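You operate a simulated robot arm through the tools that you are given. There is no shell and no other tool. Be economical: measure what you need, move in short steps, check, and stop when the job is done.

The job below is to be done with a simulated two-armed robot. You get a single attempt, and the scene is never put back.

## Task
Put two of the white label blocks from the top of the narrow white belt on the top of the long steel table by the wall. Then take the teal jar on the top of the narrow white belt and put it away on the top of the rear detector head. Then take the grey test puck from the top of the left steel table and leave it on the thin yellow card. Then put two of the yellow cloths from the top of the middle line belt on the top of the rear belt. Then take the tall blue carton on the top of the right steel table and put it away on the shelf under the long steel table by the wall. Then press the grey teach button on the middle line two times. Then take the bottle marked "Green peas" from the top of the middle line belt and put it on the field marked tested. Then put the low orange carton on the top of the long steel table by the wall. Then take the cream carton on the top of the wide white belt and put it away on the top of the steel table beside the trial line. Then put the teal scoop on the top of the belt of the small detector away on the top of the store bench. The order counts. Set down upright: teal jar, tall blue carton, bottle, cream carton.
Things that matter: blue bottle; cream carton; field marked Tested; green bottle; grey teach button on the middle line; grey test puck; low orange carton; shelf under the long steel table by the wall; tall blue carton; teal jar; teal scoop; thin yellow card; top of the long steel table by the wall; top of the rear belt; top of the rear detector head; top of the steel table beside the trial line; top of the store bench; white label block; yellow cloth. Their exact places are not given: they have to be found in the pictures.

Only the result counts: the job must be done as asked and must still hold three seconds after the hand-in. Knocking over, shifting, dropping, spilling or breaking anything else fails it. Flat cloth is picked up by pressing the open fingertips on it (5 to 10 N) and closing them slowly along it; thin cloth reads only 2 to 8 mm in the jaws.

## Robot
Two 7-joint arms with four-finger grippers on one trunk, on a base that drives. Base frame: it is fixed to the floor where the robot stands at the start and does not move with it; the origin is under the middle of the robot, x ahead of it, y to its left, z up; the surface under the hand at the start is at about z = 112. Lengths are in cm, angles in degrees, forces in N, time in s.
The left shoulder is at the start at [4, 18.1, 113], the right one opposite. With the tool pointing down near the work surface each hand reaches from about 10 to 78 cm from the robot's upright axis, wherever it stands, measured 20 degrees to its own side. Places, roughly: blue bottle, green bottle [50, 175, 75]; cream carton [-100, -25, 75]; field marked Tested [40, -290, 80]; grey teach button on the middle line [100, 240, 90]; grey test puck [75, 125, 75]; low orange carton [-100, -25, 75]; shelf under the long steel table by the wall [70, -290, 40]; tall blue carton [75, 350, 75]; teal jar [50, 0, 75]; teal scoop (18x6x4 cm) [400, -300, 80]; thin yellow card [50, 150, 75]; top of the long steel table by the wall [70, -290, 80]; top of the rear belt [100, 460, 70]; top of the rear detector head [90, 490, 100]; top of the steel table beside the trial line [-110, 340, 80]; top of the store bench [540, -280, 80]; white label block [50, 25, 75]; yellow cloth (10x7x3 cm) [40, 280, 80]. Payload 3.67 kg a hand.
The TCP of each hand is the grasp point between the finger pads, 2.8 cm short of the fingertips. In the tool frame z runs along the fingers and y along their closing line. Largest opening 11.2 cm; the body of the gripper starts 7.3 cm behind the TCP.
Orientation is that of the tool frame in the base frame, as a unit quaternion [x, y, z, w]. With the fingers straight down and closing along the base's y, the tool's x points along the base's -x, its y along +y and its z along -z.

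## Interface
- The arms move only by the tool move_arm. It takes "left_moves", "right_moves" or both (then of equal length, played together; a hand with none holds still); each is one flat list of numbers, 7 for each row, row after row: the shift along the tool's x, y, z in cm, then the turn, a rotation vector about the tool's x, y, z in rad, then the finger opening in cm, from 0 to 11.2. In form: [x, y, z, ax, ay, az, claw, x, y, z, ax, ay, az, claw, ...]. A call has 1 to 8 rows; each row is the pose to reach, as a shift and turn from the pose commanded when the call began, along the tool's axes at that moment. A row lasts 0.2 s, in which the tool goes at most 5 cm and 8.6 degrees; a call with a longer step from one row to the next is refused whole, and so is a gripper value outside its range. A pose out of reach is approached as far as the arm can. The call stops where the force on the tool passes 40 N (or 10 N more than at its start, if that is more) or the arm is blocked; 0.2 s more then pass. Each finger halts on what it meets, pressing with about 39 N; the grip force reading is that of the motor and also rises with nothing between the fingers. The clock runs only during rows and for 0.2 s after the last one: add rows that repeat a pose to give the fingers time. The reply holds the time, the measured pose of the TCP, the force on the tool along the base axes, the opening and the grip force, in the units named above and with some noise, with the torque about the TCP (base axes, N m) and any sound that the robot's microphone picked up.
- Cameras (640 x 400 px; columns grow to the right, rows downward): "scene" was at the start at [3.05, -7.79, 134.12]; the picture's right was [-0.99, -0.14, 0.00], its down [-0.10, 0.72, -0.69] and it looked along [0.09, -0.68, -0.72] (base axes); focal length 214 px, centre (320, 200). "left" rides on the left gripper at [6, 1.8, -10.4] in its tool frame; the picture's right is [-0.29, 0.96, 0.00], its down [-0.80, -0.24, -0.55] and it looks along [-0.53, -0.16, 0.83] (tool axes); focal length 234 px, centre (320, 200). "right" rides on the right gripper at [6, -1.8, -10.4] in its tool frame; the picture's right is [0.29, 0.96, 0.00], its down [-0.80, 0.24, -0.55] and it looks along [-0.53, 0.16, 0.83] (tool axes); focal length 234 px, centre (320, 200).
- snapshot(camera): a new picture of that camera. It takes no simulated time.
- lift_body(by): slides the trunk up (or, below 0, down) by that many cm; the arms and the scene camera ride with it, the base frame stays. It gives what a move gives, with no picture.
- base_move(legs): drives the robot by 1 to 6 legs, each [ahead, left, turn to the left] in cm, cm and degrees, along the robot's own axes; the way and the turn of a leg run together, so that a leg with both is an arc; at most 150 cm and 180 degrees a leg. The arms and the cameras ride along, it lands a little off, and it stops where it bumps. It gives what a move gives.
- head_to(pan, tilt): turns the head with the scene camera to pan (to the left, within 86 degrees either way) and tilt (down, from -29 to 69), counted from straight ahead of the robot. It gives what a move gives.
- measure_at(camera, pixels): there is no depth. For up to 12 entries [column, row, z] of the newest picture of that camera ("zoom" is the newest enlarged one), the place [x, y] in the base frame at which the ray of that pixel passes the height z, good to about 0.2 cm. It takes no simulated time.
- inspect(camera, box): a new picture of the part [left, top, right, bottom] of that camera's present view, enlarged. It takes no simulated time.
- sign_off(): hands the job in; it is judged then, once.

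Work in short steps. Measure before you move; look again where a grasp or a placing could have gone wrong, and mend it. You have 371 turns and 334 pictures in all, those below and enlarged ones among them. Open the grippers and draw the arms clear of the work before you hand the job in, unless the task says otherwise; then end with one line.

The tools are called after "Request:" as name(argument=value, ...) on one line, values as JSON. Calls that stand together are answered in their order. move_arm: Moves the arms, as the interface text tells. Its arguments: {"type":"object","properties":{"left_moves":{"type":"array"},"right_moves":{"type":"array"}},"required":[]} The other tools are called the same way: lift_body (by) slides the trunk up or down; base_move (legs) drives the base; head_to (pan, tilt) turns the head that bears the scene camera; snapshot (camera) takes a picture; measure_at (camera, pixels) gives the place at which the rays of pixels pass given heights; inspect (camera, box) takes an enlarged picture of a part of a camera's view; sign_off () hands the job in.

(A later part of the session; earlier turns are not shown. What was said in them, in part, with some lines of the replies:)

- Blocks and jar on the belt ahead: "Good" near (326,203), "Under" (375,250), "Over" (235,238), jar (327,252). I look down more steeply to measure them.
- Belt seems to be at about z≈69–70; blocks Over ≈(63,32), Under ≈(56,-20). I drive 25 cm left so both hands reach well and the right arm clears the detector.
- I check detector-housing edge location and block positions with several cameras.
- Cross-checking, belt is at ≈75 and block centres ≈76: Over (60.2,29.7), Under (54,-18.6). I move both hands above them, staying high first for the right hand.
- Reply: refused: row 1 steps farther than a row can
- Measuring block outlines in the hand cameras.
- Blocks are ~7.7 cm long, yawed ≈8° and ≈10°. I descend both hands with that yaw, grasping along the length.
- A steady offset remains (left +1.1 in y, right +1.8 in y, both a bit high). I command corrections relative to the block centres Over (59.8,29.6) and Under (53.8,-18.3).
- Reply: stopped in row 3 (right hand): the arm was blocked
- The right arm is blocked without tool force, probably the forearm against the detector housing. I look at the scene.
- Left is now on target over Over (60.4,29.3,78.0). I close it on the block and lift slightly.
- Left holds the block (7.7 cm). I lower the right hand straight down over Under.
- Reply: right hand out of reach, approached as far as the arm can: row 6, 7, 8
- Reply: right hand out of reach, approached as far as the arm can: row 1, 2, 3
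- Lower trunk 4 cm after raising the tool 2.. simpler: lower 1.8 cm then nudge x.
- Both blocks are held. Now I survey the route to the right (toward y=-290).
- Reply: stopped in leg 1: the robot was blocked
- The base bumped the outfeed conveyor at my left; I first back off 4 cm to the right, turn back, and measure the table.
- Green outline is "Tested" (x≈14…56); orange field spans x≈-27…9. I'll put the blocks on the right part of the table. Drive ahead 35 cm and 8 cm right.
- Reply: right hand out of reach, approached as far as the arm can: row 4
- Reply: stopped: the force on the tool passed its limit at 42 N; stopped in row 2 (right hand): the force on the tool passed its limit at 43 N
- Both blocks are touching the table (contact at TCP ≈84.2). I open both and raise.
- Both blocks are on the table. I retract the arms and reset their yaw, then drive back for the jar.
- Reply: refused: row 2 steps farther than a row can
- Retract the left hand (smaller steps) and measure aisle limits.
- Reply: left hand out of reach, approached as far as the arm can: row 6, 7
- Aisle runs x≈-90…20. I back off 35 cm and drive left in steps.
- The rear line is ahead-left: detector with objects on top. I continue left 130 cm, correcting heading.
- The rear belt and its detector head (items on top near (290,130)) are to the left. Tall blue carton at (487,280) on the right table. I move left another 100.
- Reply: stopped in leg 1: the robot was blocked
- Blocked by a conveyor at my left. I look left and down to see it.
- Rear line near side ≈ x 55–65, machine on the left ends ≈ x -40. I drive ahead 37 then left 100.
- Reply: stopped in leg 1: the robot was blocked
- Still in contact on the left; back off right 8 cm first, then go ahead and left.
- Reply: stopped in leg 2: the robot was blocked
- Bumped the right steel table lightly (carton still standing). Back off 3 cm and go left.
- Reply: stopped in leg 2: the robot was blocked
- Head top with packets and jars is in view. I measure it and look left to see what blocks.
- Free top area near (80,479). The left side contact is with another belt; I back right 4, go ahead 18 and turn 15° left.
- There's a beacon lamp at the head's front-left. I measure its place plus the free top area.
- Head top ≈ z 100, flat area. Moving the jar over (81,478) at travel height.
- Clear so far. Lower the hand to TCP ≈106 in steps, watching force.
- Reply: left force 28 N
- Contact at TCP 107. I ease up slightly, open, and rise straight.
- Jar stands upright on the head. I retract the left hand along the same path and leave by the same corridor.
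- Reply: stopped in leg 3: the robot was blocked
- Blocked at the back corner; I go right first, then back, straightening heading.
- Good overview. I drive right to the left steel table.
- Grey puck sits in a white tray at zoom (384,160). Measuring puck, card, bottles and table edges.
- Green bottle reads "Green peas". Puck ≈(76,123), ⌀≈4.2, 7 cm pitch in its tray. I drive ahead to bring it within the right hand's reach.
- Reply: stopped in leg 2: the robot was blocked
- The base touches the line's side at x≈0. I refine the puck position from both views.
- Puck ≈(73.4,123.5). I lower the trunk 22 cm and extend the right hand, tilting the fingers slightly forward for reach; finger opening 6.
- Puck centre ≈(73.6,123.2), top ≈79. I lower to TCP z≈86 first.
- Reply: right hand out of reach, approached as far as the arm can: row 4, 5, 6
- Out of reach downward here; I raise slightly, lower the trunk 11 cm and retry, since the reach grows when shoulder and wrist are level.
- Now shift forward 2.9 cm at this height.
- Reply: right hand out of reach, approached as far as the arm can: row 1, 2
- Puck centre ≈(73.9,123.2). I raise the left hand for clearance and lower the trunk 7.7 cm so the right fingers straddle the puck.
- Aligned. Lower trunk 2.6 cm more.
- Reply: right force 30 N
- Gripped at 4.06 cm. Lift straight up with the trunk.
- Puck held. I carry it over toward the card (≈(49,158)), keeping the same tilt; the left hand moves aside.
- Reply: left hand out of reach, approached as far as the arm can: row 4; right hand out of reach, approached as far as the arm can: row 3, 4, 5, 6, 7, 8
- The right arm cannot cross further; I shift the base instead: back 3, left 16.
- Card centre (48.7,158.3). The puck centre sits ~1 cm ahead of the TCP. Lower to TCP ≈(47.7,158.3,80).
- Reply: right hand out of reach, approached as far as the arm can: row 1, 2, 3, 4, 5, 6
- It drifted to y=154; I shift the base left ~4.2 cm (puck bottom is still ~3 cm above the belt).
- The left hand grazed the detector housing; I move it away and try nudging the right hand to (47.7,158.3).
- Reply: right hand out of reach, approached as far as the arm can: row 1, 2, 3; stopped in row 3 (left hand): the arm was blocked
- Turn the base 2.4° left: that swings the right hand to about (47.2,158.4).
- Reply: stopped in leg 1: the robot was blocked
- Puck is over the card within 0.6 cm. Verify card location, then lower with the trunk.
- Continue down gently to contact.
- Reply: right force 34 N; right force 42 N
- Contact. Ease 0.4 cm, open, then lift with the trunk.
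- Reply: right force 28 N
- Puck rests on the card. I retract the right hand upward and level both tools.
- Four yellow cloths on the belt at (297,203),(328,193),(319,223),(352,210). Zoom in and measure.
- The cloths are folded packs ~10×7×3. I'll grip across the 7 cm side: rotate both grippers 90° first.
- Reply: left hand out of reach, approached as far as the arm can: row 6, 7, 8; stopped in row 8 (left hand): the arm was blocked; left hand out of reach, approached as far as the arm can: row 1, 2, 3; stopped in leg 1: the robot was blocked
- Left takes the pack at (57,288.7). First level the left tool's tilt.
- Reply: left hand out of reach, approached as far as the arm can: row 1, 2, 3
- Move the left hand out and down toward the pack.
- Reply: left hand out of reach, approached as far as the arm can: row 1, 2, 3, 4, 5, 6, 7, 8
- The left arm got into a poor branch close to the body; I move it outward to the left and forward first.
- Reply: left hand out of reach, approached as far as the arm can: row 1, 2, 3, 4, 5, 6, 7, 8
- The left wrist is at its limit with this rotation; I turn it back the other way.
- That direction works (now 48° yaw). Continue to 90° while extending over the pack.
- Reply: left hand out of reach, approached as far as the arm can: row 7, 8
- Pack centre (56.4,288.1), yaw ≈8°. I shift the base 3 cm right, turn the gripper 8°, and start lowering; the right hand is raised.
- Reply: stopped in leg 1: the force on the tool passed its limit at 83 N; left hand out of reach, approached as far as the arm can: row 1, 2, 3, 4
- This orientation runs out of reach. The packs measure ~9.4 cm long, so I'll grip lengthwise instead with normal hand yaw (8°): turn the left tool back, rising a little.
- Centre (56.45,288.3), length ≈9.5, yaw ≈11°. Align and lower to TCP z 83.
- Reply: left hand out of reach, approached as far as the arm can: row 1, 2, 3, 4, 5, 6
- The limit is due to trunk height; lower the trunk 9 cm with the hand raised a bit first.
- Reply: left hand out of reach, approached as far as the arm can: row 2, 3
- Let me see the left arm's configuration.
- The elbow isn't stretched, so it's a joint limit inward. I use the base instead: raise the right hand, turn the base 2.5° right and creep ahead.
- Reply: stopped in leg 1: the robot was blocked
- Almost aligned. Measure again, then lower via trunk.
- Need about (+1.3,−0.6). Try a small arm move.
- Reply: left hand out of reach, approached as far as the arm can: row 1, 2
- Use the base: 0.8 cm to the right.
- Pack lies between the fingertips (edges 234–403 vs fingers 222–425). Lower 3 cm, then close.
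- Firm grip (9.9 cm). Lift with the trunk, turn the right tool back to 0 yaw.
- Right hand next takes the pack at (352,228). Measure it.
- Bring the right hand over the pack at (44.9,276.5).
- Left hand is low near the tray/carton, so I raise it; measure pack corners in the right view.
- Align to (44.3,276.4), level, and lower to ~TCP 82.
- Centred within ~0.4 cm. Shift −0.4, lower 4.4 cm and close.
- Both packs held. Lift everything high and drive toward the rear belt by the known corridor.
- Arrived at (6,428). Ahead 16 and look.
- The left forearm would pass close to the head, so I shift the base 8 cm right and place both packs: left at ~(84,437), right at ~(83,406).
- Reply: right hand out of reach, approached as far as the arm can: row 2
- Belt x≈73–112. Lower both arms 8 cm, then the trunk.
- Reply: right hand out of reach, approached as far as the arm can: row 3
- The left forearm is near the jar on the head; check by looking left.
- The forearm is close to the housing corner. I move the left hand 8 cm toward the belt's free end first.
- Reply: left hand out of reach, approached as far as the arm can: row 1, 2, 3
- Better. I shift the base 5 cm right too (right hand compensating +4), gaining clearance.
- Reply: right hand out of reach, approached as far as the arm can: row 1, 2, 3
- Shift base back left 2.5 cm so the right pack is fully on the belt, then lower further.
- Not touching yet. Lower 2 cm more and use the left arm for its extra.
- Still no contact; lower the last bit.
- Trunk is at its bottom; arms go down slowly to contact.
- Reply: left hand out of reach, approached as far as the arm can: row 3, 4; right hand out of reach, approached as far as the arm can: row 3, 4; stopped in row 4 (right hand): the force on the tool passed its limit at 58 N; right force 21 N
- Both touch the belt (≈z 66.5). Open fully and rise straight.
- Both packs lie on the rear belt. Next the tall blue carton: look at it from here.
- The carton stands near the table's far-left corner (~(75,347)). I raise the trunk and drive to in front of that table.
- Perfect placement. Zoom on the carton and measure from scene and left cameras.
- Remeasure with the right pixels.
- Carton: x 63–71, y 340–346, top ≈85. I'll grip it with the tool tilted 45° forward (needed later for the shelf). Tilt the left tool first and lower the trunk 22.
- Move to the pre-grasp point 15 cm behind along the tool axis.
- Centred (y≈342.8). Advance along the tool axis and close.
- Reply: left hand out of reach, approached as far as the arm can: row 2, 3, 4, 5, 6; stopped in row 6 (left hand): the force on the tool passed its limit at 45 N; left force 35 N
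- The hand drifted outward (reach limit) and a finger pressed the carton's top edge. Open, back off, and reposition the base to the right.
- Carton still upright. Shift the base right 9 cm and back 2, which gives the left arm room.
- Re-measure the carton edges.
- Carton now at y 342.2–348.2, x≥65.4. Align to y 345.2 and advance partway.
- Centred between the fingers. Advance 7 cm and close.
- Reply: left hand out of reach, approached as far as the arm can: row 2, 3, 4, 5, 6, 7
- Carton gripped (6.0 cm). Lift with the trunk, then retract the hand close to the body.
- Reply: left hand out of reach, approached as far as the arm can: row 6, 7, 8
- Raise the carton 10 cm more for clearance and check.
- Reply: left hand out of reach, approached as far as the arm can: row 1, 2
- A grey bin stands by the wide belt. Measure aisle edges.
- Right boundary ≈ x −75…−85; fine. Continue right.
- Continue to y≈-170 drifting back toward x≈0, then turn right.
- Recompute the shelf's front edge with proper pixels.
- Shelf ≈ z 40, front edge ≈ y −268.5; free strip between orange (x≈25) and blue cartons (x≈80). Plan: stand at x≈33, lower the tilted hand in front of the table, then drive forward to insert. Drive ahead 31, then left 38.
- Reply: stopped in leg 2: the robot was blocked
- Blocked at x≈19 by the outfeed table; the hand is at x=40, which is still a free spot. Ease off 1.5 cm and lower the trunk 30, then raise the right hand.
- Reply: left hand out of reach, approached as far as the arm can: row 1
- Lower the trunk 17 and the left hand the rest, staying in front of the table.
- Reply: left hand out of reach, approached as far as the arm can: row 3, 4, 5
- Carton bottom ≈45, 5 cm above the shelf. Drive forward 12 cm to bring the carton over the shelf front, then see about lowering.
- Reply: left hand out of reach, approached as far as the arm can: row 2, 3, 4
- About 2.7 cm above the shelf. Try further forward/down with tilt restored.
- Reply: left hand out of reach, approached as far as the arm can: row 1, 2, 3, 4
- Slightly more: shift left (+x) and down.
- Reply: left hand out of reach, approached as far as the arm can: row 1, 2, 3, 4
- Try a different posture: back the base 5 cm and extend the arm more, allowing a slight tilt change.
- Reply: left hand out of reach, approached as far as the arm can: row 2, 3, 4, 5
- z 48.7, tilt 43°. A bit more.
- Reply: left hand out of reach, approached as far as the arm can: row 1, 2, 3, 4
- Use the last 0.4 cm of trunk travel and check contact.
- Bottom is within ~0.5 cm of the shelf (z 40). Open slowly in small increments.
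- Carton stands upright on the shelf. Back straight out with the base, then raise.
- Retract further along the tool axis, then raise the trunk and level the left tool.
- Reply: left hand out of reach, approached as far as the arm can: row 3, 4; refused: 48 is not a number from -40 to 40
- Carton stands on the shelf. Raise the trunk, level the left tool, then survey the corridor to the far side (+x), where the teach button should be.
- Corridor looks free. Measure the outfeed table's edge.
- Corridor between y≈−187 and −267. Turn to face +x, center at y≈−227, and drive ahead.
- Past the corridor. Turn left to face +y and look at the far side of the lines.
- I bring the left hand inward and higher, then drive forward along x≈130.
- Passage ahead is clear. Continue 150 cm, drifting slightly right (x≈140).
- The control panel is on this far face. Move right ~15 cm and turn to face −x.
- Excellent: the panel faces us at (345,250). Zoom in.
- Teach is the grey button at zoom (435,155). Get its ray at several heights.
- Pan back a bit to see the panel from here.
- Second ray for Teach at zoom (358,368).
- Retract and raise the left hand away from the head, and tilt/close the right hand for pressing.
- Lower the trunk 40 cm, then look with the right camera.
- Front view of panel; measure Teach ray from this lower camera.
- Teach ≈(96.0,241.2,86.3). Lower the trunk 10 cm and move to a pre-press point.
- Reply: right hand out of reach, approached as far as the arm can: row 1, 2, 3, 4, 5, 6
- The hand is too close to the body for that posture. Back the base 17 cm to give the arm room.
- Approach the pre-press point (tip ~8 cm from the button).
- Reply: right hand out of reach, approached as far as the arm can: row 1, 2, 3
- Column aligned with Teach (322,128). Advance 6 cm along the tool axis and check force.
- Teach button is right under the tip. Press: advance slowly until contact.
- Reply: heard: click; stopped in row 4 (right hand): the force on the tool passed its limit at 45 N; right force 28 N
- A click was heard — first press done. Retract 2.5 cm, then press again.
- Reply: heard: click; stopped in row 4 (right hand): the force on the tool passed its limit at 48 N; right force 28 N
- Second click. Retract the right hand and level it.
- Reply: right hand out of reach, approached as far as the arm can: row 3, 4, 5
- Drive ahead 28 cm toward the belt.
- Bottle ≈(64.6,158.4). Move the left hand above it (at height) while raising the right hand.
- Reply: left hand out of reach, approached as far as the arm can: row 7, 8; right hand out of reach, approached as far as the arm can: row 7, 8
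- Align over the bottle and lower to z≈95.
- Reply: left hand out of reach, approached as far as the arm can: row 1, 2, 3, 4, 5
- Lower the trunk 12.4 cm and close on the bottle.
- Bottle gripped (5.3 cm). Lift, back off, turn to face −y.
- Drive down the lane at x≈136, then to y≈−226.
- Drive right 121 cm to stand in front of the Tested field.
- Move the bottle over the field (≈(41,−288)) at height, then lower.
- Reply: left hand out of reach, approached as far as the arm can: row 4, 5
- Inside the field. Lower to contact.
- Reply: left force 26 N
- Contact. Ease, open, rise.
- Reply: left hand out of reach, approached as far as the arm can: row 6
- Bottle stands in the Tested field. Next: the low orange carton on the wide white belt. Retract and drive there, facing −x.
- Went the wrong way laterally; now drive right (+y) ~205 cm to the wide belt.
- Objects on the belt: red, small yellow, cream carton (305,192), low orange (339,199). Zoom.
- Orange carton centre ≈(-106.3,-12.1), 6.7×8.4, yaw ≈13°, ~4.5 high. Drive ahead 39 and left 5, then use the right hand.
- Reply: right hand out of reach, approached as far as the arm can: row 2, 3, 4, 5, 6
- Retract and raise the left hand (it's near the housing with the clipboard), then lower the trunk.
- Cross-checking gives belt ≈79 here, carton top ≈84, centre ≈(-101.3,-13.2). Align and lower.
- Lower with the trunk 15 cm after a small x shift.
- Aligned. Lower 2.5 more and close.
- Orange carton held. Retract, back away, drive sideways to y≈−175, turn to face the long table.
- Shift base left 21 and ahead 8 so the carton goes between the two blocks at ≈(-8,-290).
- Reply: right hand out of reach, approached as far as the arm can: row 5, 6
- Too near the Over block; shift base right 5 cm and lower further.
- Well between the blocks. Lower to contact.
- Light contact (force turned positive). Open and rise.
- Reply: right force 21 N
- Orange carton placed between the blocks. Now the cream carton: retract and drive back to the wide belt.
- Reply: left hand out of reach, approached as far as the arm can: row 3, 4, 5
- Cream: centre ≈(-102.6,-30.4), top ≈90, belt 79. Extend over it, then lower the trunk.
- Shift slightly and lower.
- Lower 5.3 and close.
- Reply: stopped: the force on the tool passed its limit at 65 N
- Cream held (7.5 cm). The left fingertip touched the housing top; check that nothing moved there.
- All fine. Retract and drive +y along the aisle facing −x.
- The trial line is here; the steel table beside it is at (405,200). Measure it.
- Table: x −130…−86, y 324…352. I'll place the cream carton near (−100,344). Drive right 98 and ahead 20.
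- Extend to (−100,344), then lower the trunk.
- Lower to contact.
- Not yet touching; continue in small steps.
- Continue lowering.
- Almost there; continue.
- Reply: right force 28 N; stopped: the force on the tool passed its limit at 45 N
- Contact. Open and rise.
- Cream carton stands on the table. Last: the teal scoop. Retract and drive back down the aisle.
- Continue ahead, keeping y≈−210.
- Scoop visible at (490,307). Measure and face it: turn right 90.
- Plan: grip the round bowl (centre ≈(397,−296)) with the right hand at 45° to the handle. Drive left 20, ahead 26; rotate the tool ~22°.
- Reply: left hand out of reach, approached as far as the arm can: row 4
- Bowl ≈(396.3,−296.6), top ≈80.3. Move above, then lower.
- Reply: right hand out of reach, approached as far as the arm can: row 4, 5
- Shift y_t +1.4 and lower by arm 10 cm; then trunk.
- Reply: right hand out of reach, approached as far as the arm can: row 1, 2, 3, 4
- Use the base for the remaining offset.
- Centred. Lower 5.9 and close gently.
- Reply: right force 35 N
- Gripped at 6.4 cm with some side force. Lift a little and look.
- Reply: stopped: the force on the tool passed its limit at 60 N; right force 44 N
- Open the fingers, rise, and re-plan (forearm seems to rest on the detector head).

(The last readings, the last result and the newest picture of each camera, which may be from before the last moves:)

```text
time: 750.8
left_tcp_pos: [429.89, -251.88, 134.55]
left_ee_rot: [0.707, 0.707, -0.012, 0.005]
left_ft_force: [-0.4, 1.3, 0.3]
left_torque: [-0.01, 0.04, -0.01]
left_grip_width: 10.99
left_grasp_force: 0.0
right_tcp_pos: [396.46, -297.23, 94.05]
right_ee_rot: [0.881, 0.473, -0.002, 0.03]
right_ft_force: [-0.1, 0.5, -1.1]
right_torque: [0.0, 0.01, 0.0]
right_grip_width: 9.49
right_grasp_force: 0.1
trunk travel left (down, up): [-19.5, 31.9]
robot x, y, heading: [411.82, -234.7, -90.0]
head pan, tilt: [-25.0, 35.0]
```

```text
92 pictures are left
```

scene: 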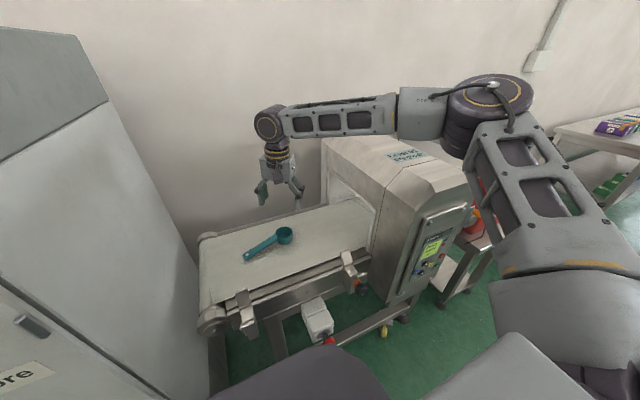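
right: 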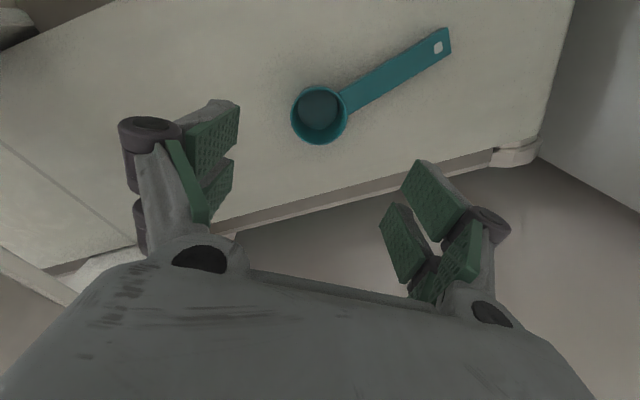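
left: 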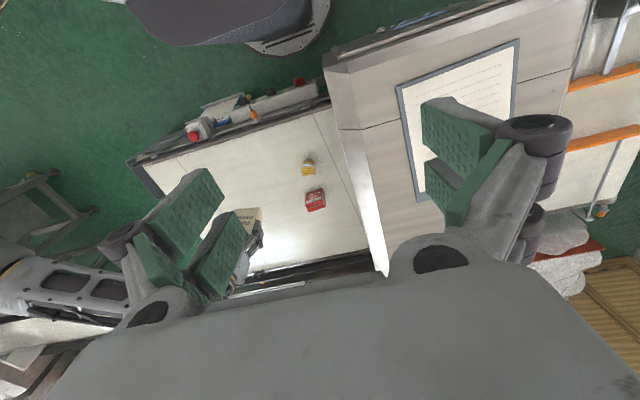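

The forearm lies on the head. As done before: raise the trunk, lower the hand by the arm (steeper forearm), then finish with the trunk.

Request:
lift_body(by=27)

Request:
move_arm(right_moves=[0, 0, 4.5, 0, 0.03, 0, 9.5, 0, 0, 9, 0, 0.05, 0, 9.5, 0, 0, 13.5, 0, 0.05, 0, 9.5, 0, 0, 18, 0, 0.05, 0, 9.5, 0, 0, 22.5, 0, 0.05, 0, 9.5, 0, 0, 27, 0, 0.05, 0, 9.5, 0, 0, 30, 0, 0.05, 0, 9.5])

Request:
snapshot(camera="scene")

```text
time: 753.6
left_tcp_pos: [429.91, -251.79, 161.74]
left_ee_rot: [0.707, 0.707, -0.012, 0.004]
left_ft_force: [-0.1, 1.0, -0.3]
left_torque: [0.04, 0.01, -0.01]
left_grip_width: 11.0
left_grasp_force: 0.0
right_tcp_pos: [396.54, -297.21, 121.15]
right_ee_rot: [0.881, 0.473, -0.003, 0.03]
right_ft_force: [0.2, -0.4, -1.4]
right_torque: [-0.01, 0.02, 0.0]
right_grip_width: 9.5
right_grasp_force: 0.0
trunk travel left (down, up): [-46.5, 4.9]
robot x, y, heading: [412.1, -234.72, -90.4]
head pan, tilt: [-25.0, 35.0]
```

```text
time: 755.2
left_tcp_pos: [429.86, -251.98, 161.63]
left_ee_rot: [0.707, 0.707, -0.011, 0.004]
left_ft_force: [0.4, 0.0, -0.3]
left_torque: [0.0, 0.01, -0.02]
left_grip_width: 10.97
left_grasp_force: 0.0
right_tcp_pos: [391.15, -291.8, 98.26]
right_ee_rot: [0.88, 0.474, 0.019, 0.02]
right_ft_force: [-0.4, 0.4, 0.6]
right_torque: [0.0, -0.01, -0.02]
right_grip_width: 9.5
right_grasp_force: 0.1
right hand out of reach, approached as far as the arm can: row 2, 3, 4, 5, 6, 7
trunk travel left (down, up): [-46.5, 4.9]
robot x, y, heading: [412.42, -234.3, -90.2]
head pan, tilt: [-25.0, 35.0]
```

```text
91 pictures are left
```

scene: 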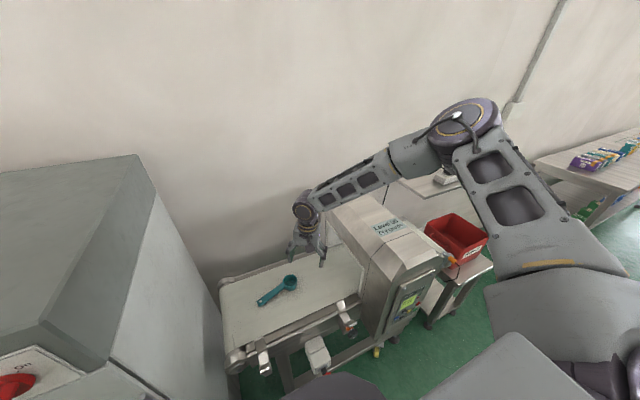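

Forearm is steep now. Shift the base ahead 5 and left 5.4, level the tool, and lower with the trunk.

Request:
base_move(legs=[[5, 5.4, 0]])

Request:
move_arm(right_moves=[0, 0, 0, 0.053, -0.014, 0, 9.5, 0, 0, 0, 0.053, -0.014, 0, 9.5])

Request:
lift_body(by=-9)

Request:
snapshot(camera="right")

Request:
snapshot(camera="scene")

```text
time: 756.2
left_tcp_pos: [434.38, -256.12, 161.92]
left_ee_rot: [0.709, 0.705, -0.012, 0.008]
left_ft_force: [-1.0, 0.0, -0.3]
left_torque: [-0.08, -0.08, 0.0]
left_grip_width: 11.01
left_grasp_force: 0.0
right_tcp_pos: [396.01, -296.31, 98.43]
right_ee_rot: [0.881, 0.472, 0.021, 0.022]
right_ft_force: [0.0, 0.6, 0.8]
right_torque: [-0.05, -0.04, -0.04]
right_grip_width: 9.52
right_grasp_force: 0.1
trunk travel left (down, up): [-46.5, 4.9]
robot x, y, heading: [417.26, -239.45, -90.3]
head pan, tilt: [-25.0, 35.0]
```

```text
time: 756.8
left_tcp_pos: [434.65, -256.22, 161.81]
left_ee_rot: [0.709, 0.705, -0.011, 0.007]
left_ft_force: [0.2, -0.5, 0.1]
left_torque: [-0.05, -0.04, -0.02]
left_grip_width: 11.01
left_grasp_force: 0.1
right_tcp_pos: [395.58, -295.88, 98.95]
right_ee_rot: [0.882, 0.471, 0.0, 0.0]
right_ft_force: [-0.4, 0.5, 0.3]
right_torque: [-0.03, -0.02, 0.0]
right_grip_width: 9.5
right_grasp_force: 0.0
right hand out of reach, approached as far as the arm can: row 1, 2
trunk travel left (down, up): [-46.5, 4.9]
robot x, y, heading: [417.17, -239.19, -90.4]
head pan, tilt: [-25.0, 35.0]
```

```text
time: 758.0
left_tcp_pos: [435.13, -256.8, 152.57]
left_ee_rot: [0.708, 0.706, -0.012, 0.004]
left_ft_force: [0.0, 0.0, -0.6]
left_torque: [-0.01, 0.02, -0.01]
left_grip_width: 11.0
left_grasp_force: 0.0
right_tcp_pos: [395.91, -296.16, 89.61]
right_ee_rot: [0.881, 0.472, 0.001, -0.001]
right_ft_force: [0.0, -0.2, 0.9]
right_torque: [0.01, 0.02, -0.01]
right_grip_width: 9.49
right_grasp_force: 0.0
trunk travel left (down, up): [-37.5, 13.9]
robot x, y, heading: [417.51, -239.43, -90.0]
head pan, tilt: [-25.0, 35.0]
```

```text
90 pictures are left
```

right: 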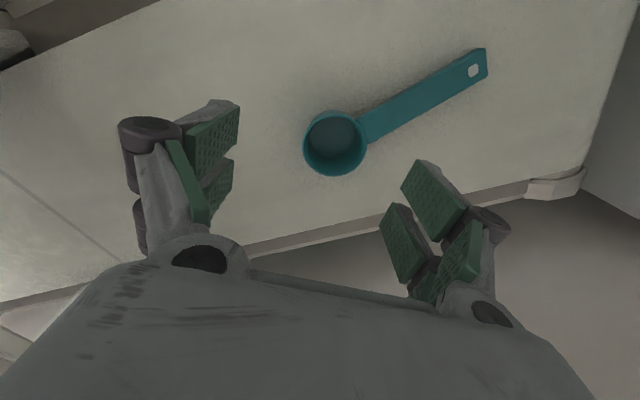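

```text
89 pictures are left
```

scene: 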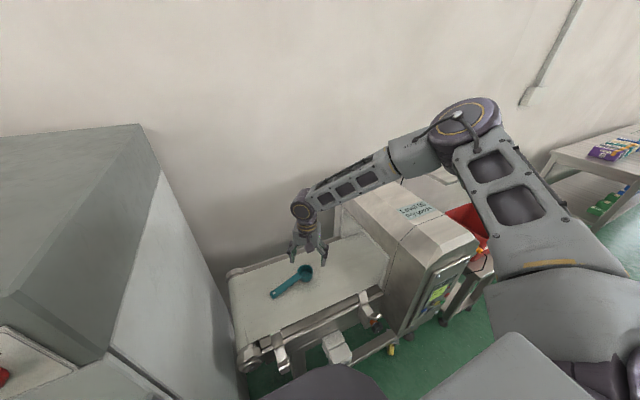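

Measure the bowl again.

Request:
measure_at(camera="right", pixels=[[335, 143, 80.3], [304, 143, 80.3], [367, 143, 80.3], [478, 60, 79]])

```text
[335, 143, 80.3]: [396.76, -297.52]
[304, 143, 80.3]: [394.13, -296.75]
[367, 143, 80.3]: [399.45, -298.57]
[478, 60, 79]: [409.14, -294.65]
```

Base ahead 1.3, left 0.9; lower trunk 6 and verify.

Request:
base_move(legs=[[1.3, 0.9, 0]])

Request:
lift_body(by=-6)

Request:
snapshot(camera="right")

```text
time: 758.8
left_tcp_pos: [435.65, -257.42, 152.61]
left_ee_rot: [0.708, 0.706, -0.013, 0.007]
left_ft_force: [0.3, 1.0, -0.2]
left_torque: [-0.06, -0.04, 0.03]
left_grip_width: 11.02
left_grasp_force: 0.0
right_tcp_pos: [396.61, -297.16, 89.96]
right_ee_rot: [0.881, 0.472, 0.0, 0.001]
right_ft_force: [-0.6, 1.1, 0.0]
right_torque: [-0.07, -0.05, -0.06]
right_grip_width: 9.51
right_grasp_force: 0.0
trunk travel left (down, up): [-37.5, 13.9]
robot x, y, heading: [418.11, -240.8, -90.2]
head pan, tilt: [-25.0, 35.0]
```

```text
time: 759.8
left_tcp_pos: [435.95, -257.79, 146.6]
left_ee_rot: [0.708, 0.706, -0.012, 0.005]
left_ft_force: [-1.0, -0.4, 0.6]
left_torque: [-0.02, -0.01, -0.04]
left_grip_width: 10.99
left_grasp_force: 0.0
right_tcp_pos: [396.8, -297.38, 83.77]
right_ee_rot: [0.882, 0.472, 0.001, 0.001]
right_ft_force: [0.6, -0.4, -0.3]
right_torque: [-0.01, 0.03, 0.01]
right_grip_width: 9.51
right_grasp_force: 0.1
trunk travel left (down, up): [-31.5, 19.9]
robot x, y, heading: [417.87, -240.93, -90.7]
head pan, tilt: [-25.0, 35.0]
```

```text
88 pictures are left
```

right: 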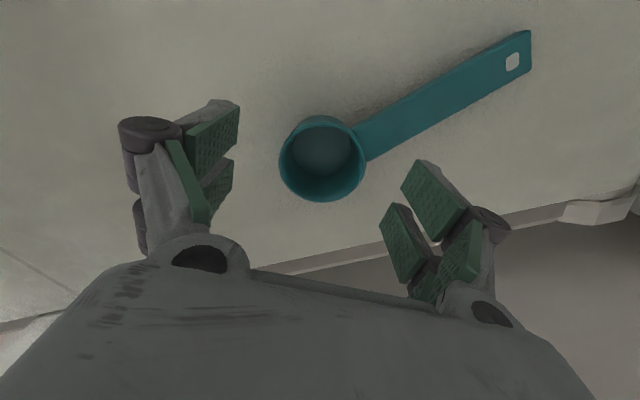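

Rotate the tool another ~20° away from the handle so the finger clears it.

Request:
move_arm(right_moves=[0, 0, -1, 0, 0, 0.12, 9.5, 0, 0, -1, 0, 0, 0.24, 9.5, 0, 0, -1, 0, 0, 0.36, 9.5, 0, 0, -1, 0, 0, 0.36, 9.5])

Request:
snapshot(camera="right")

```text
time: 760.8
left_tcp_pos: [436.05, -257.97, 146.64]
left_ee_rot: [0.708, 0.706, -0.012, 0.005]
left_ft_force: [0.1, -0.4, -0.1]
left_torque: [-0.01, 0.01, 0.0]
left_grip_width: 10.99
left_grasp_force: 0.1
right_tcp_pos: [396.65, -297.39, 84.79]
right_ee_rot: [0.952, 0.306, 0.0, -0.001]
right_ft_force: [0.4, 0.1, 0.5]
right_torque: [-0.03, 0.0, 0.04]
right_grip_width: 9.51
right_grasp_force: 0.1
trunk travel left (down, up): [-31.5, 19.9]
robot x, y, heading: [418.41, -241.15, -90.4]
head pan, tilt: [-25.0, 35.0]
```

```text
87 pictures are left
```

right: 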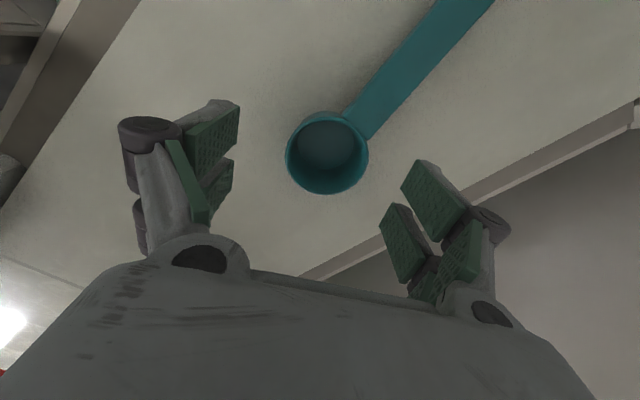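

Handle now clears the finger. Check centre and lower to TCP ≈79.6.

Request:
measure_at(camera="right", pixels=[[327, 154, 80.3], [286, 154, 80.3], [368, 154, 80.3]])

Request:
lift_body(by=-5)

Request:
snapshot(camera="right")

```text
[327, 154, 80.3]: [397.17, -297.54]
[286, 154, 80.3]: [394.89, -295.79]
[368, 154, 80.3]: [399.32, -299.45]
```

```text
time: 761.7
left_tcp_pos: [435.89, -257.87, 141.72]
left_ee_rot: [0.708, 0.706, -0.012, 0.004]
left_ft_force: [0.3, 0.1, 1.1]
left_torque: [-0.01, -0.03, 0.02]
left_grip_width: 11.01
left_grasp_force: 0.0
right_tcp_pos: [396.77, -297.34, 79.68]
right_ee_rot: [0.952, 0.307, 0.0, 0.0]
right_ft_force: [0.5, 0.6, 0.1]
right_torque: [0.0, 0.0, 0.05]
right_grip_width: 9.51
right_grasp_force: 0.0
trunk travel left (down, up): [-26.5, 24.9]
robot x, y, heading: [417.89, -240.95, -90.4]
head pan, tilt: [-25.0, 35.0]
```

```text
86 pictures are left
```

right: 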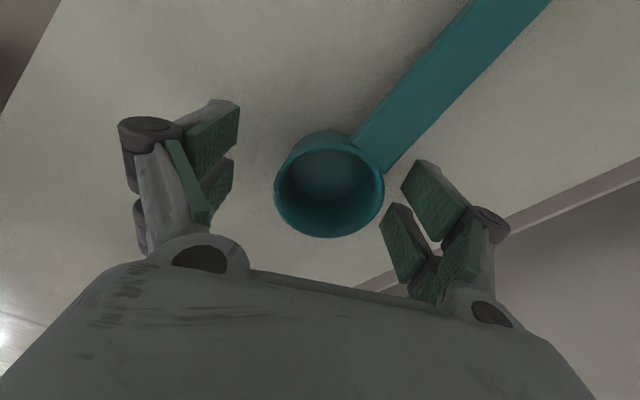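

Close on the bowl.

Request:
move_arm(right_moves=[0, 0, 0, 0, 0, 0, 8, 0, 0, 0, 0, 0, 0, 6.5, 0, 0, 0, 0, 0, 0, 5, 0, 0, 0, 0, 0, 0, 4, 0, 0, 0, 0, 0, 0, 4])

Request:
lift_body(by=6)

Request:
snapshot(camera="right")

```text
time: 762.9
left_tcp_pos: [435.95, -257.92, 141.59]
left_ee_rot: [0.708, 0.706, -0.013, 0.006]
left_ft_force: [0.5, 0.4, -0.2]
left_torque: [0.0, 0.0, 0.02]
left_grip_width: 11.01
left_grasp_force: 0.0
right_tcp_pos: [396.71, -297.39, 79.78]
right_ee_rot: [0.952, 0.307, 0.0, -0.001]
right_ft_force: [-0.6, -1.2, 3.1]
right_torque: [-0.04, -0.09, -0.04]
right_grip_width: 5.49
right_grasp_force: 38.9
trunk travel left (down, up): [-26.5, 24.9]
robot x, y, heading: [417.96, -241.05, -90.7]
head pan, tilt: [-25.0, 35.0]
```

```text
time: 763.9
left_tcp_pos: [435.93, -257.88, 147.51]
left_ee_rot: [0.708, 0.706, -0.013, 0.005]
left_ft_force: [0.1, -0.2, 0.8]
left_torque: [0.02, 0.02, 0.03]
left_grip_width: 10.99
left_grasp_force: 0.1
right_tcp_pos: [396.71, -297.44, 85.61]
right_ee_rot: [0.952, 0.307, 0.0, -0.001]
right_ft_force: [-0.3, -0.2, -0.1]
right_torque: [0.02, 0.0, 0.03]
right_grip_width: 5.45
right_grasp_force: 38.7
trunk travel left (down, up): [-32.5, 18.9]
robot x, y, heading: [418.14, -240.71, -90.2]
head pan, tilt: [-25.0, 35.0]
```

```text
85 pictures are left
```

right: 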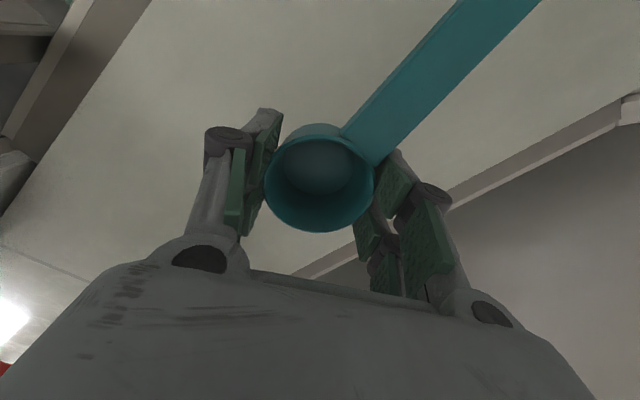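

Scoop held (5.45 cm). Lift, back off, then look toward the store bench.

Request:
lift_body(by=18)

Request:
move_arm(right_moves=[0, 0, -4, 0, 0, 0, 4, 0, 0, -8, 0, 0, 0, 4, 0, 0, -12, 0, 0, 0, 4, 0, 0, -15, 0, 0, 0, 4])

Request:
base_move(legs=[[-40, 0, 0]])

Request:
head_to(pan=65, tilt=35)

Request:
snapshot(camera="scene")

```text
time: 765.9
left_tcp_pos: [436.04, -257.91, 165.68]
left_ee_rot: [0.708, 0.706, -0.013, 0.005]
left_ft_force: [0.7, 0.0, -0.6]
left_torque: [0.02, 0.01, 0.03]
left_grip_width: 10.97
left_grasp_force: 0.0
right_tcp_pos: [396.69, -297.34, 103.68]
right_ee_rot: [0.952, 0.307, 0.0, -0.001]
right_ft_force: [-0.4, 0.7, -1.2]
right_torque: [-0.01, 0.04, -0.02]
right_grip_width: 5.45
right_grasp_force: 39.2
trunk travel left (down, up): [-50.5, 0.9]
robot x, y, heading: [418.47, -240.69, -90.6]
head pan, tilt: [-25.0, 35.0]
```

```text
time: 766.9
left_tcp_pos: [435.97, -257.8, 165.5]
left_ee_rot: [0.708, 0.706, -0.013, 0.006]
left_ft_force: [0.2, 0.1, 1.2]
left_torque: [-0.01, 0.02, -0.02]
left_grip_width: 10.97
left_grasp_force: 0.0
right_tcp_pos: [396.61, -297.51, 118.81]
right_ee_rot: [0.952, 0.306, 0.001, -0.002]
right_ft_force: [-0.5, 0.3, -0.4]
right_torque: [-0.07, 0.02, 0.0]
right_grip_width: 5.41
right_grasp_force: 39.3
trunk travel left (down, up): [-50.5, 0.9]
robot x, y, heading: [417.96, -241.0, -90.1]
head pan, tilt: [-25.0, 35.0]
```

```text
time: 769.5
left_tcp_pos: [436.05, -219.21, 165.6]
left_ee_rot: [0.707, 0.707, -0.012, 0.004]
left_ft_force: [-0.7, -0.5, 0.3]
left_torque: [0.02, 0.0, -0.02]
left_grip_width: 11.0
left_grasp_force: 0.3
right_tcp_pos: [396.96, -258.79, 118.57]
right_ee_rot: [0.951, 0.308, 0.002, -0.001]
right_ft_force: [0.7, 0.4, -0.9]
right_torque: [0.01, 0.03, -0.03]
right_grip_width: 5.41
right_grasp_force: 39.0
trunk travel left (down, up): [-50.5, 0.9]
robot x, y, heading: [418.41, -201.82, -90.0]
head pan, tilt: [-25.0, 35.0]
```

```text
time: 771.1
left_tcp_pos: [436.19, -218.89, 165.61]
left_ee_rot: [0.707, 0.707, -0.013, 0.005]
left_ft_force: [0.4, -1.1, -0.9]
left_torque: [-0.02, -0.03, 0.03]
left_grip_width: 10.99
left_grasp_force: 0.1
right_tcp_pos: [397.07, -258.67, 118.62]
right_ee_rot: [0.951, 0.308, 0.0, -0.001]
right_ft_force: [0.1, 1.0, -1.2]
right_torque: [0.0, 0.01, 0.0]
right_grip_width: 5.38
right_grasp_force: 39.0
trunk travel left (down, up): [-50.5, 0.9]
robot x, y, heading: [417.88, -201.47, -90.3]
head pan, tilt: [65.0, 35.0]
```

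```text
84 pictures are left
```

scene: 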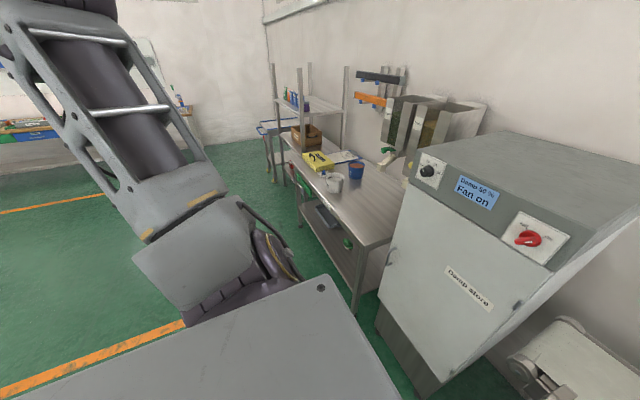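

The store bench lies beyond the cabinet with a free near part around (370,210). Measure and drive left.

Request:
measure_at(camera="scene", pixels=[[363, 247, 80], [300, 165, 80], [400, 225, 80], [370, 205, 80], [335, 185, 80], [355, 175, 80], [355, 312, 0], [298, 225, 0]])

Request:
base_move(legs=[[0, 95, 0]])

Request:
head_to(pan=0, tilt=45)

Request:
snapshot(camera="scene")

```text
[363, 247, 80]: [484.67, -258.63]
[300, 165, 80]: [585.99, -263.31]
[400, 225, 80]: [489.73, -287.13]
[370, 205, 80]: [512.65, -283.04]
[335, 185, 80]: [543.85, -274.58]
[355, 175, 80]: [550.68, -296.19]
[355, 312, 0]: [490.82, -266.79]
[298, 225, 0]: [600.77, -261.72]
```

```text
time: 776.2
left_tcp_pos: [530.71, -218.11, 165.52]
left_ee_rot: [0.701, 0.713, -0.013, 0.006]
left_ft_force: [-1.1, 0.8, 0.2]
left_torque: [-0.01, -0.01, -0.01]
left_grip_width: 11.0
left_grasp_force: 0.0
right_tcp_pos: [492.05, -258.33, 118.77]
right_ee_rot: [0.949, 0.316, 0.002, -0.001]
right_ft_force: [0.3, -0.5, -2.1]
right_torque: [0.02, 0.03, -0.03]
right_grip_width: 5.38
right_grasp_force: 38.8
trunk travel left (down, up): [-50.5, 0.9]
robot x, y, heading: [512.46, -201.2, -89.3]
head pan, tilt: [65.0, 35.0]
```

```text
time: 777.5
left_tcp_pos: [530.77, -218.05, 165.57]
left_ee_rot: [0.701, 0.713, -0.011, 0.005]
left_ft_force: [-0.2, -0.4, 0.4]
left_torque: [0.01, -0.02, 0.0]
left_grip_width: 11.03
left_grasp_force: 0.0
right_tcp_pos: [492.21, -258.3, 118.73]
right_ee_rot: [0.949, 0.315, 0.0, -0.001]
right_ft_force: [0.2, 0.0, 0.1]
right_torque: [0.0, 0.03, 0.0]
right_grip_width: 5.35
right_grasp_force: 39.1
trunk travel left (down, up): [-50.5, 0.9]
robot x, y, heading: [512.45, -201.14, -89.2]
head pan, tilt: [0.0, 45.0]
```

```text
83 pictures are left
```

scene: 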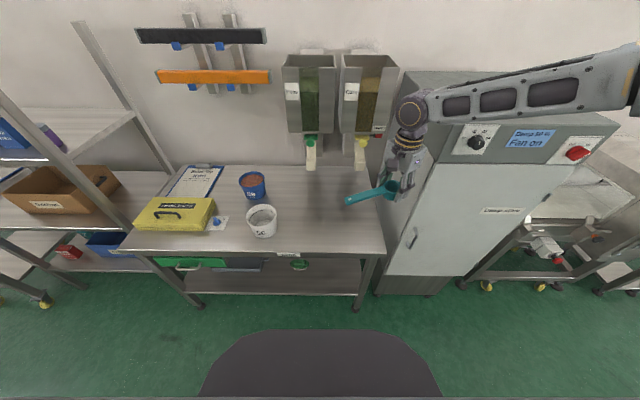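

Measure the free area and the neighbours.

Request:
measure_at(camera="scene", pixels=[[263, 235, 80], [253, 198, 80], [340, 225, 80], [385, 250, 80], [372, 170, 80], [310, 168, 95], [360, 168, 95], [390, 255, 60], [128, 250, 80], [440, 155, 120]])

```text
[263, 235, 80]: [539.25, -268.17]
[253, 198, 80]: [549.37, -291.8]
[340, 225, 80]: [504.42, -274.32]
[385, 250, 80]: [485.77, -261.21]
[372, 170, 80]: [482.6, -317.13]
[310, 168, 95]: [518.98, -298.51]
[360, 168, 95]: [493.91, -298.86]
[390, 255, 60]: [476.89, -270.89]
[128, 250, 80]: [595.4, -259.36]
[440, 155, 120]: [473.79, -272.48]
```

Target bowl spot ≈(506,−277), handle will lie toward +x (end ≈519). Base left 14, ahead 19.

Request:
base_move(legs=[[19, 14, -0.7]])

Request:
snapshot(camera="scene")

Request:
snapshot(camera="right")

```text
time: 779.3
left_tcp_pos: [545.03, -236.14, 165.64]
left_ee_rot: [0.705, 0.709, -0.011, 0.006]
left_ft_force: [0.6, -0.1, -0.1]
left_torque: [-0.01, -0.04, -0.01]
left_grip_width: 11.03
left_grasp_force: 0.1
right_tcp_pos: [506.09, -276.32, 118.83]
right_ee_rot: [0.95, 0.311, 0.001, 0.001]
right_ft_force: [-0.1, -0.2, -0.9]
right_torque: [-0.04, -0.04, 0.02]
right_grip_width: 5.35
right_grasp_force: 39.5
trunk travel left (down, up): [-50.5, 0.9]
robot x, y, heading: [527.86, -219.78, -89.9]
head pan, tilt: [0.0, 45.0]
```

```text
82 pictures are left
```

scene: 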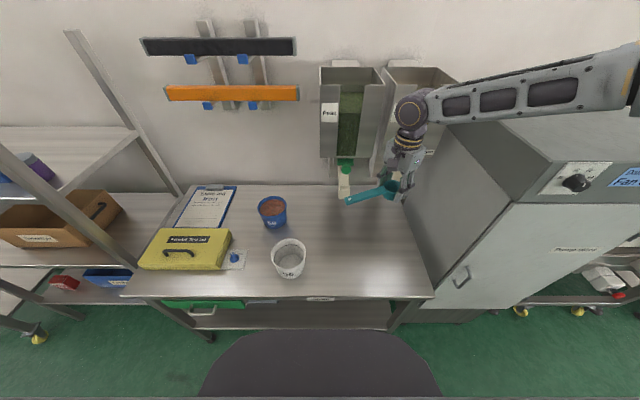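

```text
81 pictures are left
```

right: 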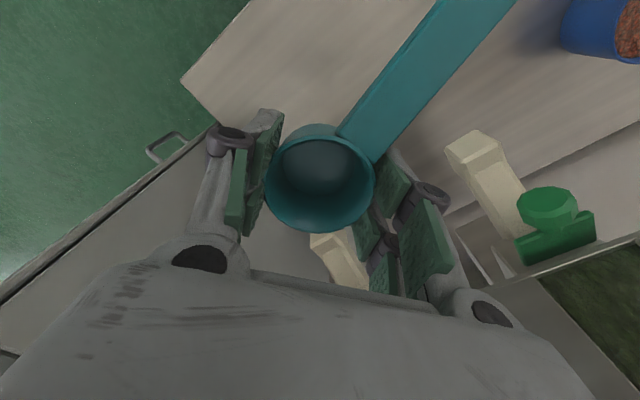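

The forearm would hit the cabinet from this heading. I move left 20 cm and turn 20° right so the arm comes in from the front.

Request:
base_move(legs=[[0, 20, 0], [0, 0, -20]])

Request:
snapshot(camera="scene")

Request:
snapshot(camera="right")

```text
time: 782.1
left_tcp_pos: [558.23, -241.62, 165.61]
left_ee_rot: [0.817, 0.577, -0.012, 0.003]
left_ft_force: [-1.1, 0.0, -0.4]
left_torque: [0.04, -0.01, 0.02]
left_grip_width: 10.99
left_grasp_force: 0.1
right_tcp_pos: [508.1, -265.93, 118.78]
right_ee_rot: [0.99, 0.142, 0.001, -0.001]
right_ft_force: [1.0, -0.5, -0.3]
right_torque: [0.02, 0.01, 0.02]
right_grip_width: 5.31
right_grasp_force: 38.7
trunk travel left (down, up): [-50.5, 0.9]
robot x, y, heading: [547.26, -219.48, -109.5]
head pan, tilt: [0.0, 45.0]
```

```text
80 pictures are left
```

scene: 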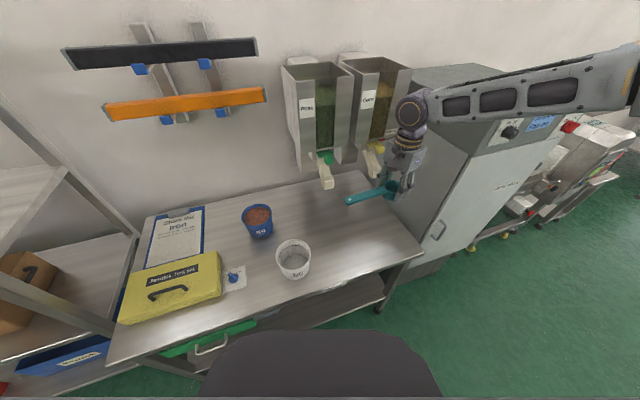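

```text
79 pictures are left
```

right: 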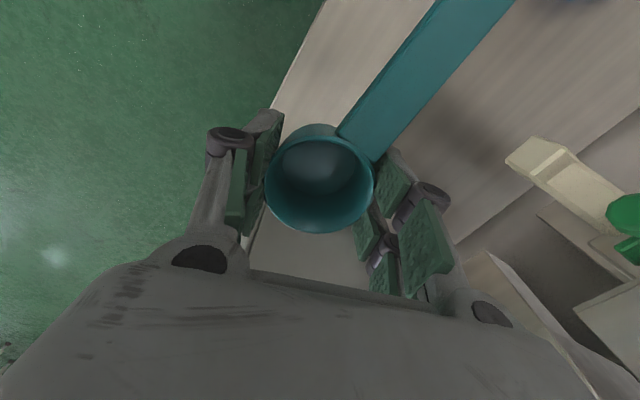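

Move ahead 6 cm, lower by the arm first (steep forearm).

Request:
base_move(legs=[[6, 3, 0]])

Request:
move_arm(right_moves=[0, 0, 4.5, 0, 0, 0, 4, 0, 0, 9, 0, 0, 0, 4, 0, 0, 13.5, 0, 0, 0, 4, 0, 0, 18, 0, 0, 0, 4])

Request:
lift_body(by=-6)

Request:
snapshot(camera="scene")

Request:
snapshot(camera="right")

```text
time: 783.1
left_tcp_pos: [558.94, -246.79, 165.82]
left_ee_rot: [0.817, 0.576, -0.016, 0.009]
left_ft_force: [-0.9, 1.7, 0.4]
left_torque: [-0.19, -0.01, -0.03]
left_grip_width: 10.99
left_grasp_force: 0.0
right_tcp_pos: [508.72, -271.62, 119.15]
right_ee_rot: [0.99, 0.143, 0.001, 0.003]
right_ft_force: [0.3, 1.3, 0.6]
right_torque: [-0.11, 0.0, 0.01]
right_grip_width: 5.34
right_grasp_force: 39.1
trunk travel left (down, up): [-50.5, 0.9]
robot x, y, heading: [548.05, -225.9, -109.5]
head pan, tilt: [0.0, 45.0]
```

```text
time: 784.1
left_tcp_pos: [558.92, -248.58, 165.57]
left_ee_rot: [0.817, 0.577, -0.012, 0.003]
left_ft_force: [-1.5, -0.6, 0.6]
left_torque: [0.01, -0.01, 0.01]
left_grip_width: 11.01
left_grasp_force: 0.1
right_tcp_pos: [508.55, -271.89, 101.09]
right_ee_rot: [0.99, 0.143, 0.002, 0.0]
right_ft_force: [-1.2, 0.2, -0.1]
right_torque: [0.04, 0.02, -0.02]
right_grip_width: 5.31
right_grasp_force: 38.9
right hand out of reach, approached as far as the arm can: row 4
trunk travel left (down, up): [-50.5, 0.9]
robot x, y, heading: [547.9, -226.19, -109.8]
head pan, tilt: [0.0, 45.0]
```

```text
time: 785.1
left_tcp_pos: [559.07, -248.08, 159.6]
left_ee_rot: [0.816, 0.577, -0.013, 0.003]
left_ft_force: [-0.8, -0.3, 0.5]
left_torque: [-0.01, 0.07, 0.0]
left_grip_width: 10.98
left_grasp_force: 0.1
right_tcp_pos: [508.45, -271.65, 95.24]
right_ee_rot: [0.99, 0.143, 0.001, 0.0]
right_ft_force: [0.6, 0.4, -1.0]
right_torque: [0.01, 0.04, 0.02]
right_grip_width: 5.34
right_grasp_force: 38.8
trunk travel left (down, up): [-44.5, 6.9]
robot x, y, heading: [548.38, -226.31, -109.5]
head pan, tilt: [0.0, 45.0]
```

```text
78 pictures are left
```

scene: 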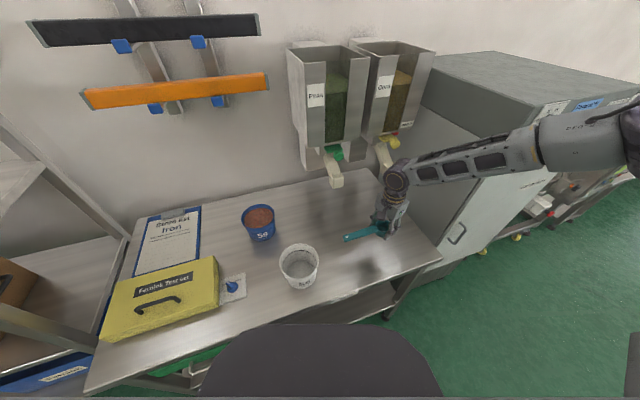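

```text
77 pictures are left
```

right: 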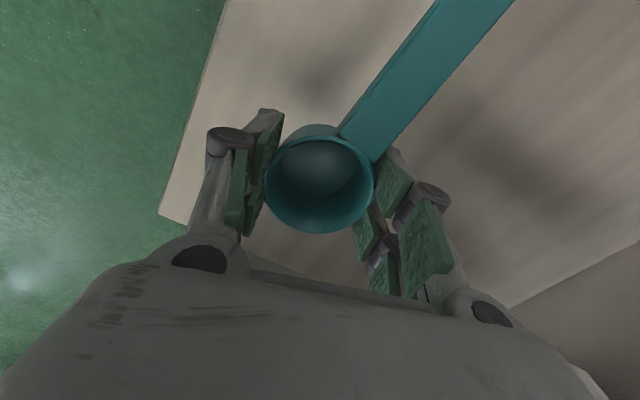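

Clear. Lower 10 cm, then creep.

Request:
lift_body(by=-10)

Request:
lift_body(by=-1.5)

Request:
lift_body(by=-1)

```text
time: 786.4
left_tcp_pos: [559.03, -248.15, 149.58]
left_ee_rot: [0.816, 0.577, -0.013, 0.004]
left_ft_force: [0.1, -0.7, -0.3]
left_torque: [-0.01, 0.0, 0.03]
left_grip_width: 11.03
left_grasp_force: 0.0
right_tcp_pos: [508.34, -271.71, 85.18]
right_ee_rot: [0.99, 0.143, 0.0, -0.001]
right_ft_force: [0.7, 1.0, -0.5]
right_torque: [0.01, 0.03, 0.02]
right_grip_width: 5.31
right_grasp_force: 38.5
trunk travel left (down, up): [-34.5, 16.9]
robot x, y, heading: [547.88, -226.07, -109.2]
head pan, tilt: [0.0, 45.0]
```

```text
time: 787.1
left_tcp_pos: [559.05, -248.03, 148.02]
left_ee_rot: [0.817, 0.577, -0.013, 0.003]
left_ft_force: [-0.5, 0.1, -0.3]
left_torque: [0.03, 0.01, -0.01]
left_grip_width: 11.0
left_grasp_force: 0.1
right_tcp_pos: [508.37, -271.66, 83.74]
right_ee_rot: [0.99, 0.142, 0.002, 0.0]
right_ft_force: [-0.1, 0.1, 2.2]
right_torque: [-0.07, -0.31, 0.03]
right_grip_width: 5.33
right_grasp_force: 38.7
trunk travel left (down, up): [-33.0, 18.4]
robot x, y, heading: [547.99, -226.18, -109.5]
head pan, tilt: [0.0, 45.0]
```

```text
time: 787.6
left_tcp_pos: [559.05, -248.12, 147.13]
left_ee_rot: [0.817, 0.577, -0.013, 0.004]
left_ft_force: [0.9, -1.0, -0.4]
left_torque: [0.01, -0.02, 0.01]
left_grip_width: 11.0
left_grasp_force: 0.1
right_tcp_pos: [508.64, -271.65, 83.01]
right_ee_rot: [0.99, 0.143, 0.001, 0.002]
right_ft_force: [-1.4, -0.3, 24.9]
right_torque: [-0.04, 0.08, -0.01]
right_grip_width: 5.34
right_grasp_force: 39.2
trunk travel left (down, up): [-32.0, 19.4]
robot x, y, heading: [547.85, -226.35, -109.8]
head pan, tilt: [0.0, 45.0]
```

Contact (25 N). Ease slightly, open, then rise.

Request:
lift_body(by=0.2)

Request:
move_arm(right_moves=[0, 0, 0, 0, 0, 0, 5.8, 0, 0, 0, 0, 0, 0, 7, 0, 0, 0, 0, 0, 0, 8.5, 0, 0, 0, 0, 0, 0, 8.5])

Request:
lift_body(by=25)

Request:
snapshot(camera="scene")

Request:
snapshot(camera="right")

```text
time: 788.2
left_tcp_pos: [559.13, -248.12, 147.35]
left_ee_rot: [0.816, 0.577, -0.013, 0.004]
left_ft_force: [0.4, -0.3, -0.4]
left_torque: [0.01, 0.01, 0.03]
left_grip_width: 11.01
left_grasp_force: 0.1
right_tcp_pos: [508.57, -271.5, 82.94]
right_ee_rot: [0.99, 0.143, 0.001, 0.0]
right_ft_force: [0.4, -3.5, 9.5]
right_torque: [-0.25, 0.01, -0.03]
right_grip_width: 5.3
right_grasp_force: 38.8
trunk travel left (down, up): [-32.2, 19.2]
robot x, y, heading: [547.73, -225.88, -109.7]
head pan, tilt: [0.0, 45.0]
```

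```text
time: 789.2
left_tcp_pos: [559.06, -248.08, 147.21]
left_ee_rot: [0.816, 0.577, -0.013, 0.004]
left_ft_force: [0.3, 0.9, 1.2]
left_torque: [0.01, 0.02, 0.0]
left_grip_width: 11.0
left_grasp_force: 0.0
right_tcp_pos: [508.46, -271.67, 82.93]
right_ee_rot: [0.99, 0.143, 0.0, 0.0]
right_ft_force: [-0.1, 0.2, -0.6]
right_torque: [0.0, 0.01, 0.0]
right_grip_width: 8.51
right_grasp_force: 0.0
trunk travel left (down, up): [-32.2, 19.2]
robot x, y, heading: [547.97, -226.21, -109.7]
head pan, tilt: [0.0, 45.0]
```

```text
time: 791.3
left_tcp_pos: [558.96, -248.08, 166.57]
left_ee_rot: [0.817, 0.577, -0.012, 0.005]
left_ft_force: [-0.3, -0.8, -0.3]
left_torque: [-0.02, -0.03, -0.01]
left_grip_width: 10.98
left_grasp_force: 0.1
right_tcp_pos: [508.5, -271.65, 102.17]
right_ee_rot: [0.99, 0.142, 0.001, 0.0]
right_ft_force: [-0.4, 0.5, 0.1]
right_torque: [-0.02, -0.01, -0.03]
right_grip_width: 8.49
right_grasp_force: 0.0
right hand out of reach, approached as far as the arm can: row 1
trunk travel left (down, up): [-51.4, 0.0]
robot x, y, heading: [547.8, -226.43, -109.5]
head pan, tilt: [0.0, 45.0]
```

```text
76 pictures are left
```

scene: 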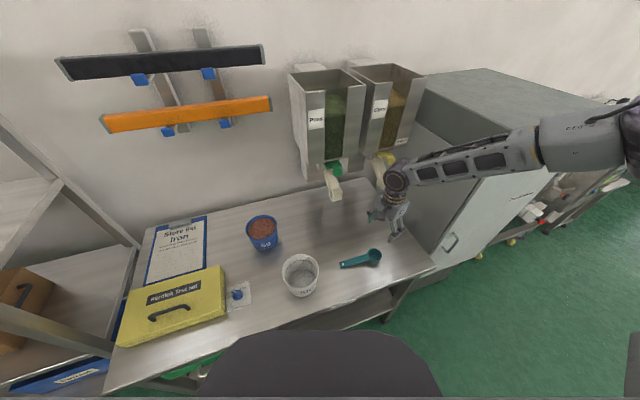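

```text
75 pictures are left
```

right: 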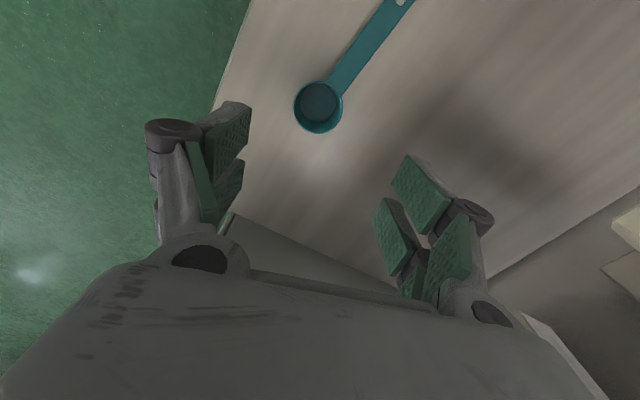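

Scoop rests on the store bench. I back away so the arms are clear of the work.

Request:
base_move(legs=[[-35, 0, 0]])

Request:
snapshot(camera="scene")

```text
time: 793.5
left_tcp_pos: [570.34, -216.35, 166.38]
left_ee_rot: [0.819, 0.573, -0.013, 0.003]
left_ft_force: [-0.6, 0.8, 0.2]
left_torque: [0.06, -0.04, 0.0]
left_grip_width: 10.96
left_grasp_force: 0.0
right_tcp_pos: [519.74, -239.3, 101.9]
right_ee_rot: [0.99, 0.138, 0.001, 0.0]
right_ft_force: [0.1, -0.3, -0.1]
right_torque: [-0.01, -0.02, 0.02]
right_grip_width: 8.51
right_grasp_force: 0.1
trunk travel left (down, up): [-51.4, 0.0]
robot x, y, heading: [559.63, -194.18, -110.3]
head pan, tilt: [0.0, 45.0]
```

```text
74 pictures are left
```

scene: 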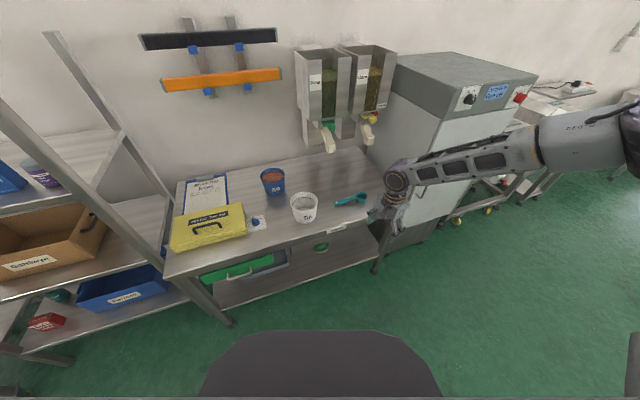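

All steps are done, grippers are open and the arms clear; I hand the job in.

Request:
sign_off()

```text
The job is handed in.
```

I finished all ten steps in the order given and handed the job in with the grippers open and the arms clear. A few times the base or an arm bumped a conveyor, a table or a detector housing; I saw nothing knocked over or moved there, but did not recheck every spot.
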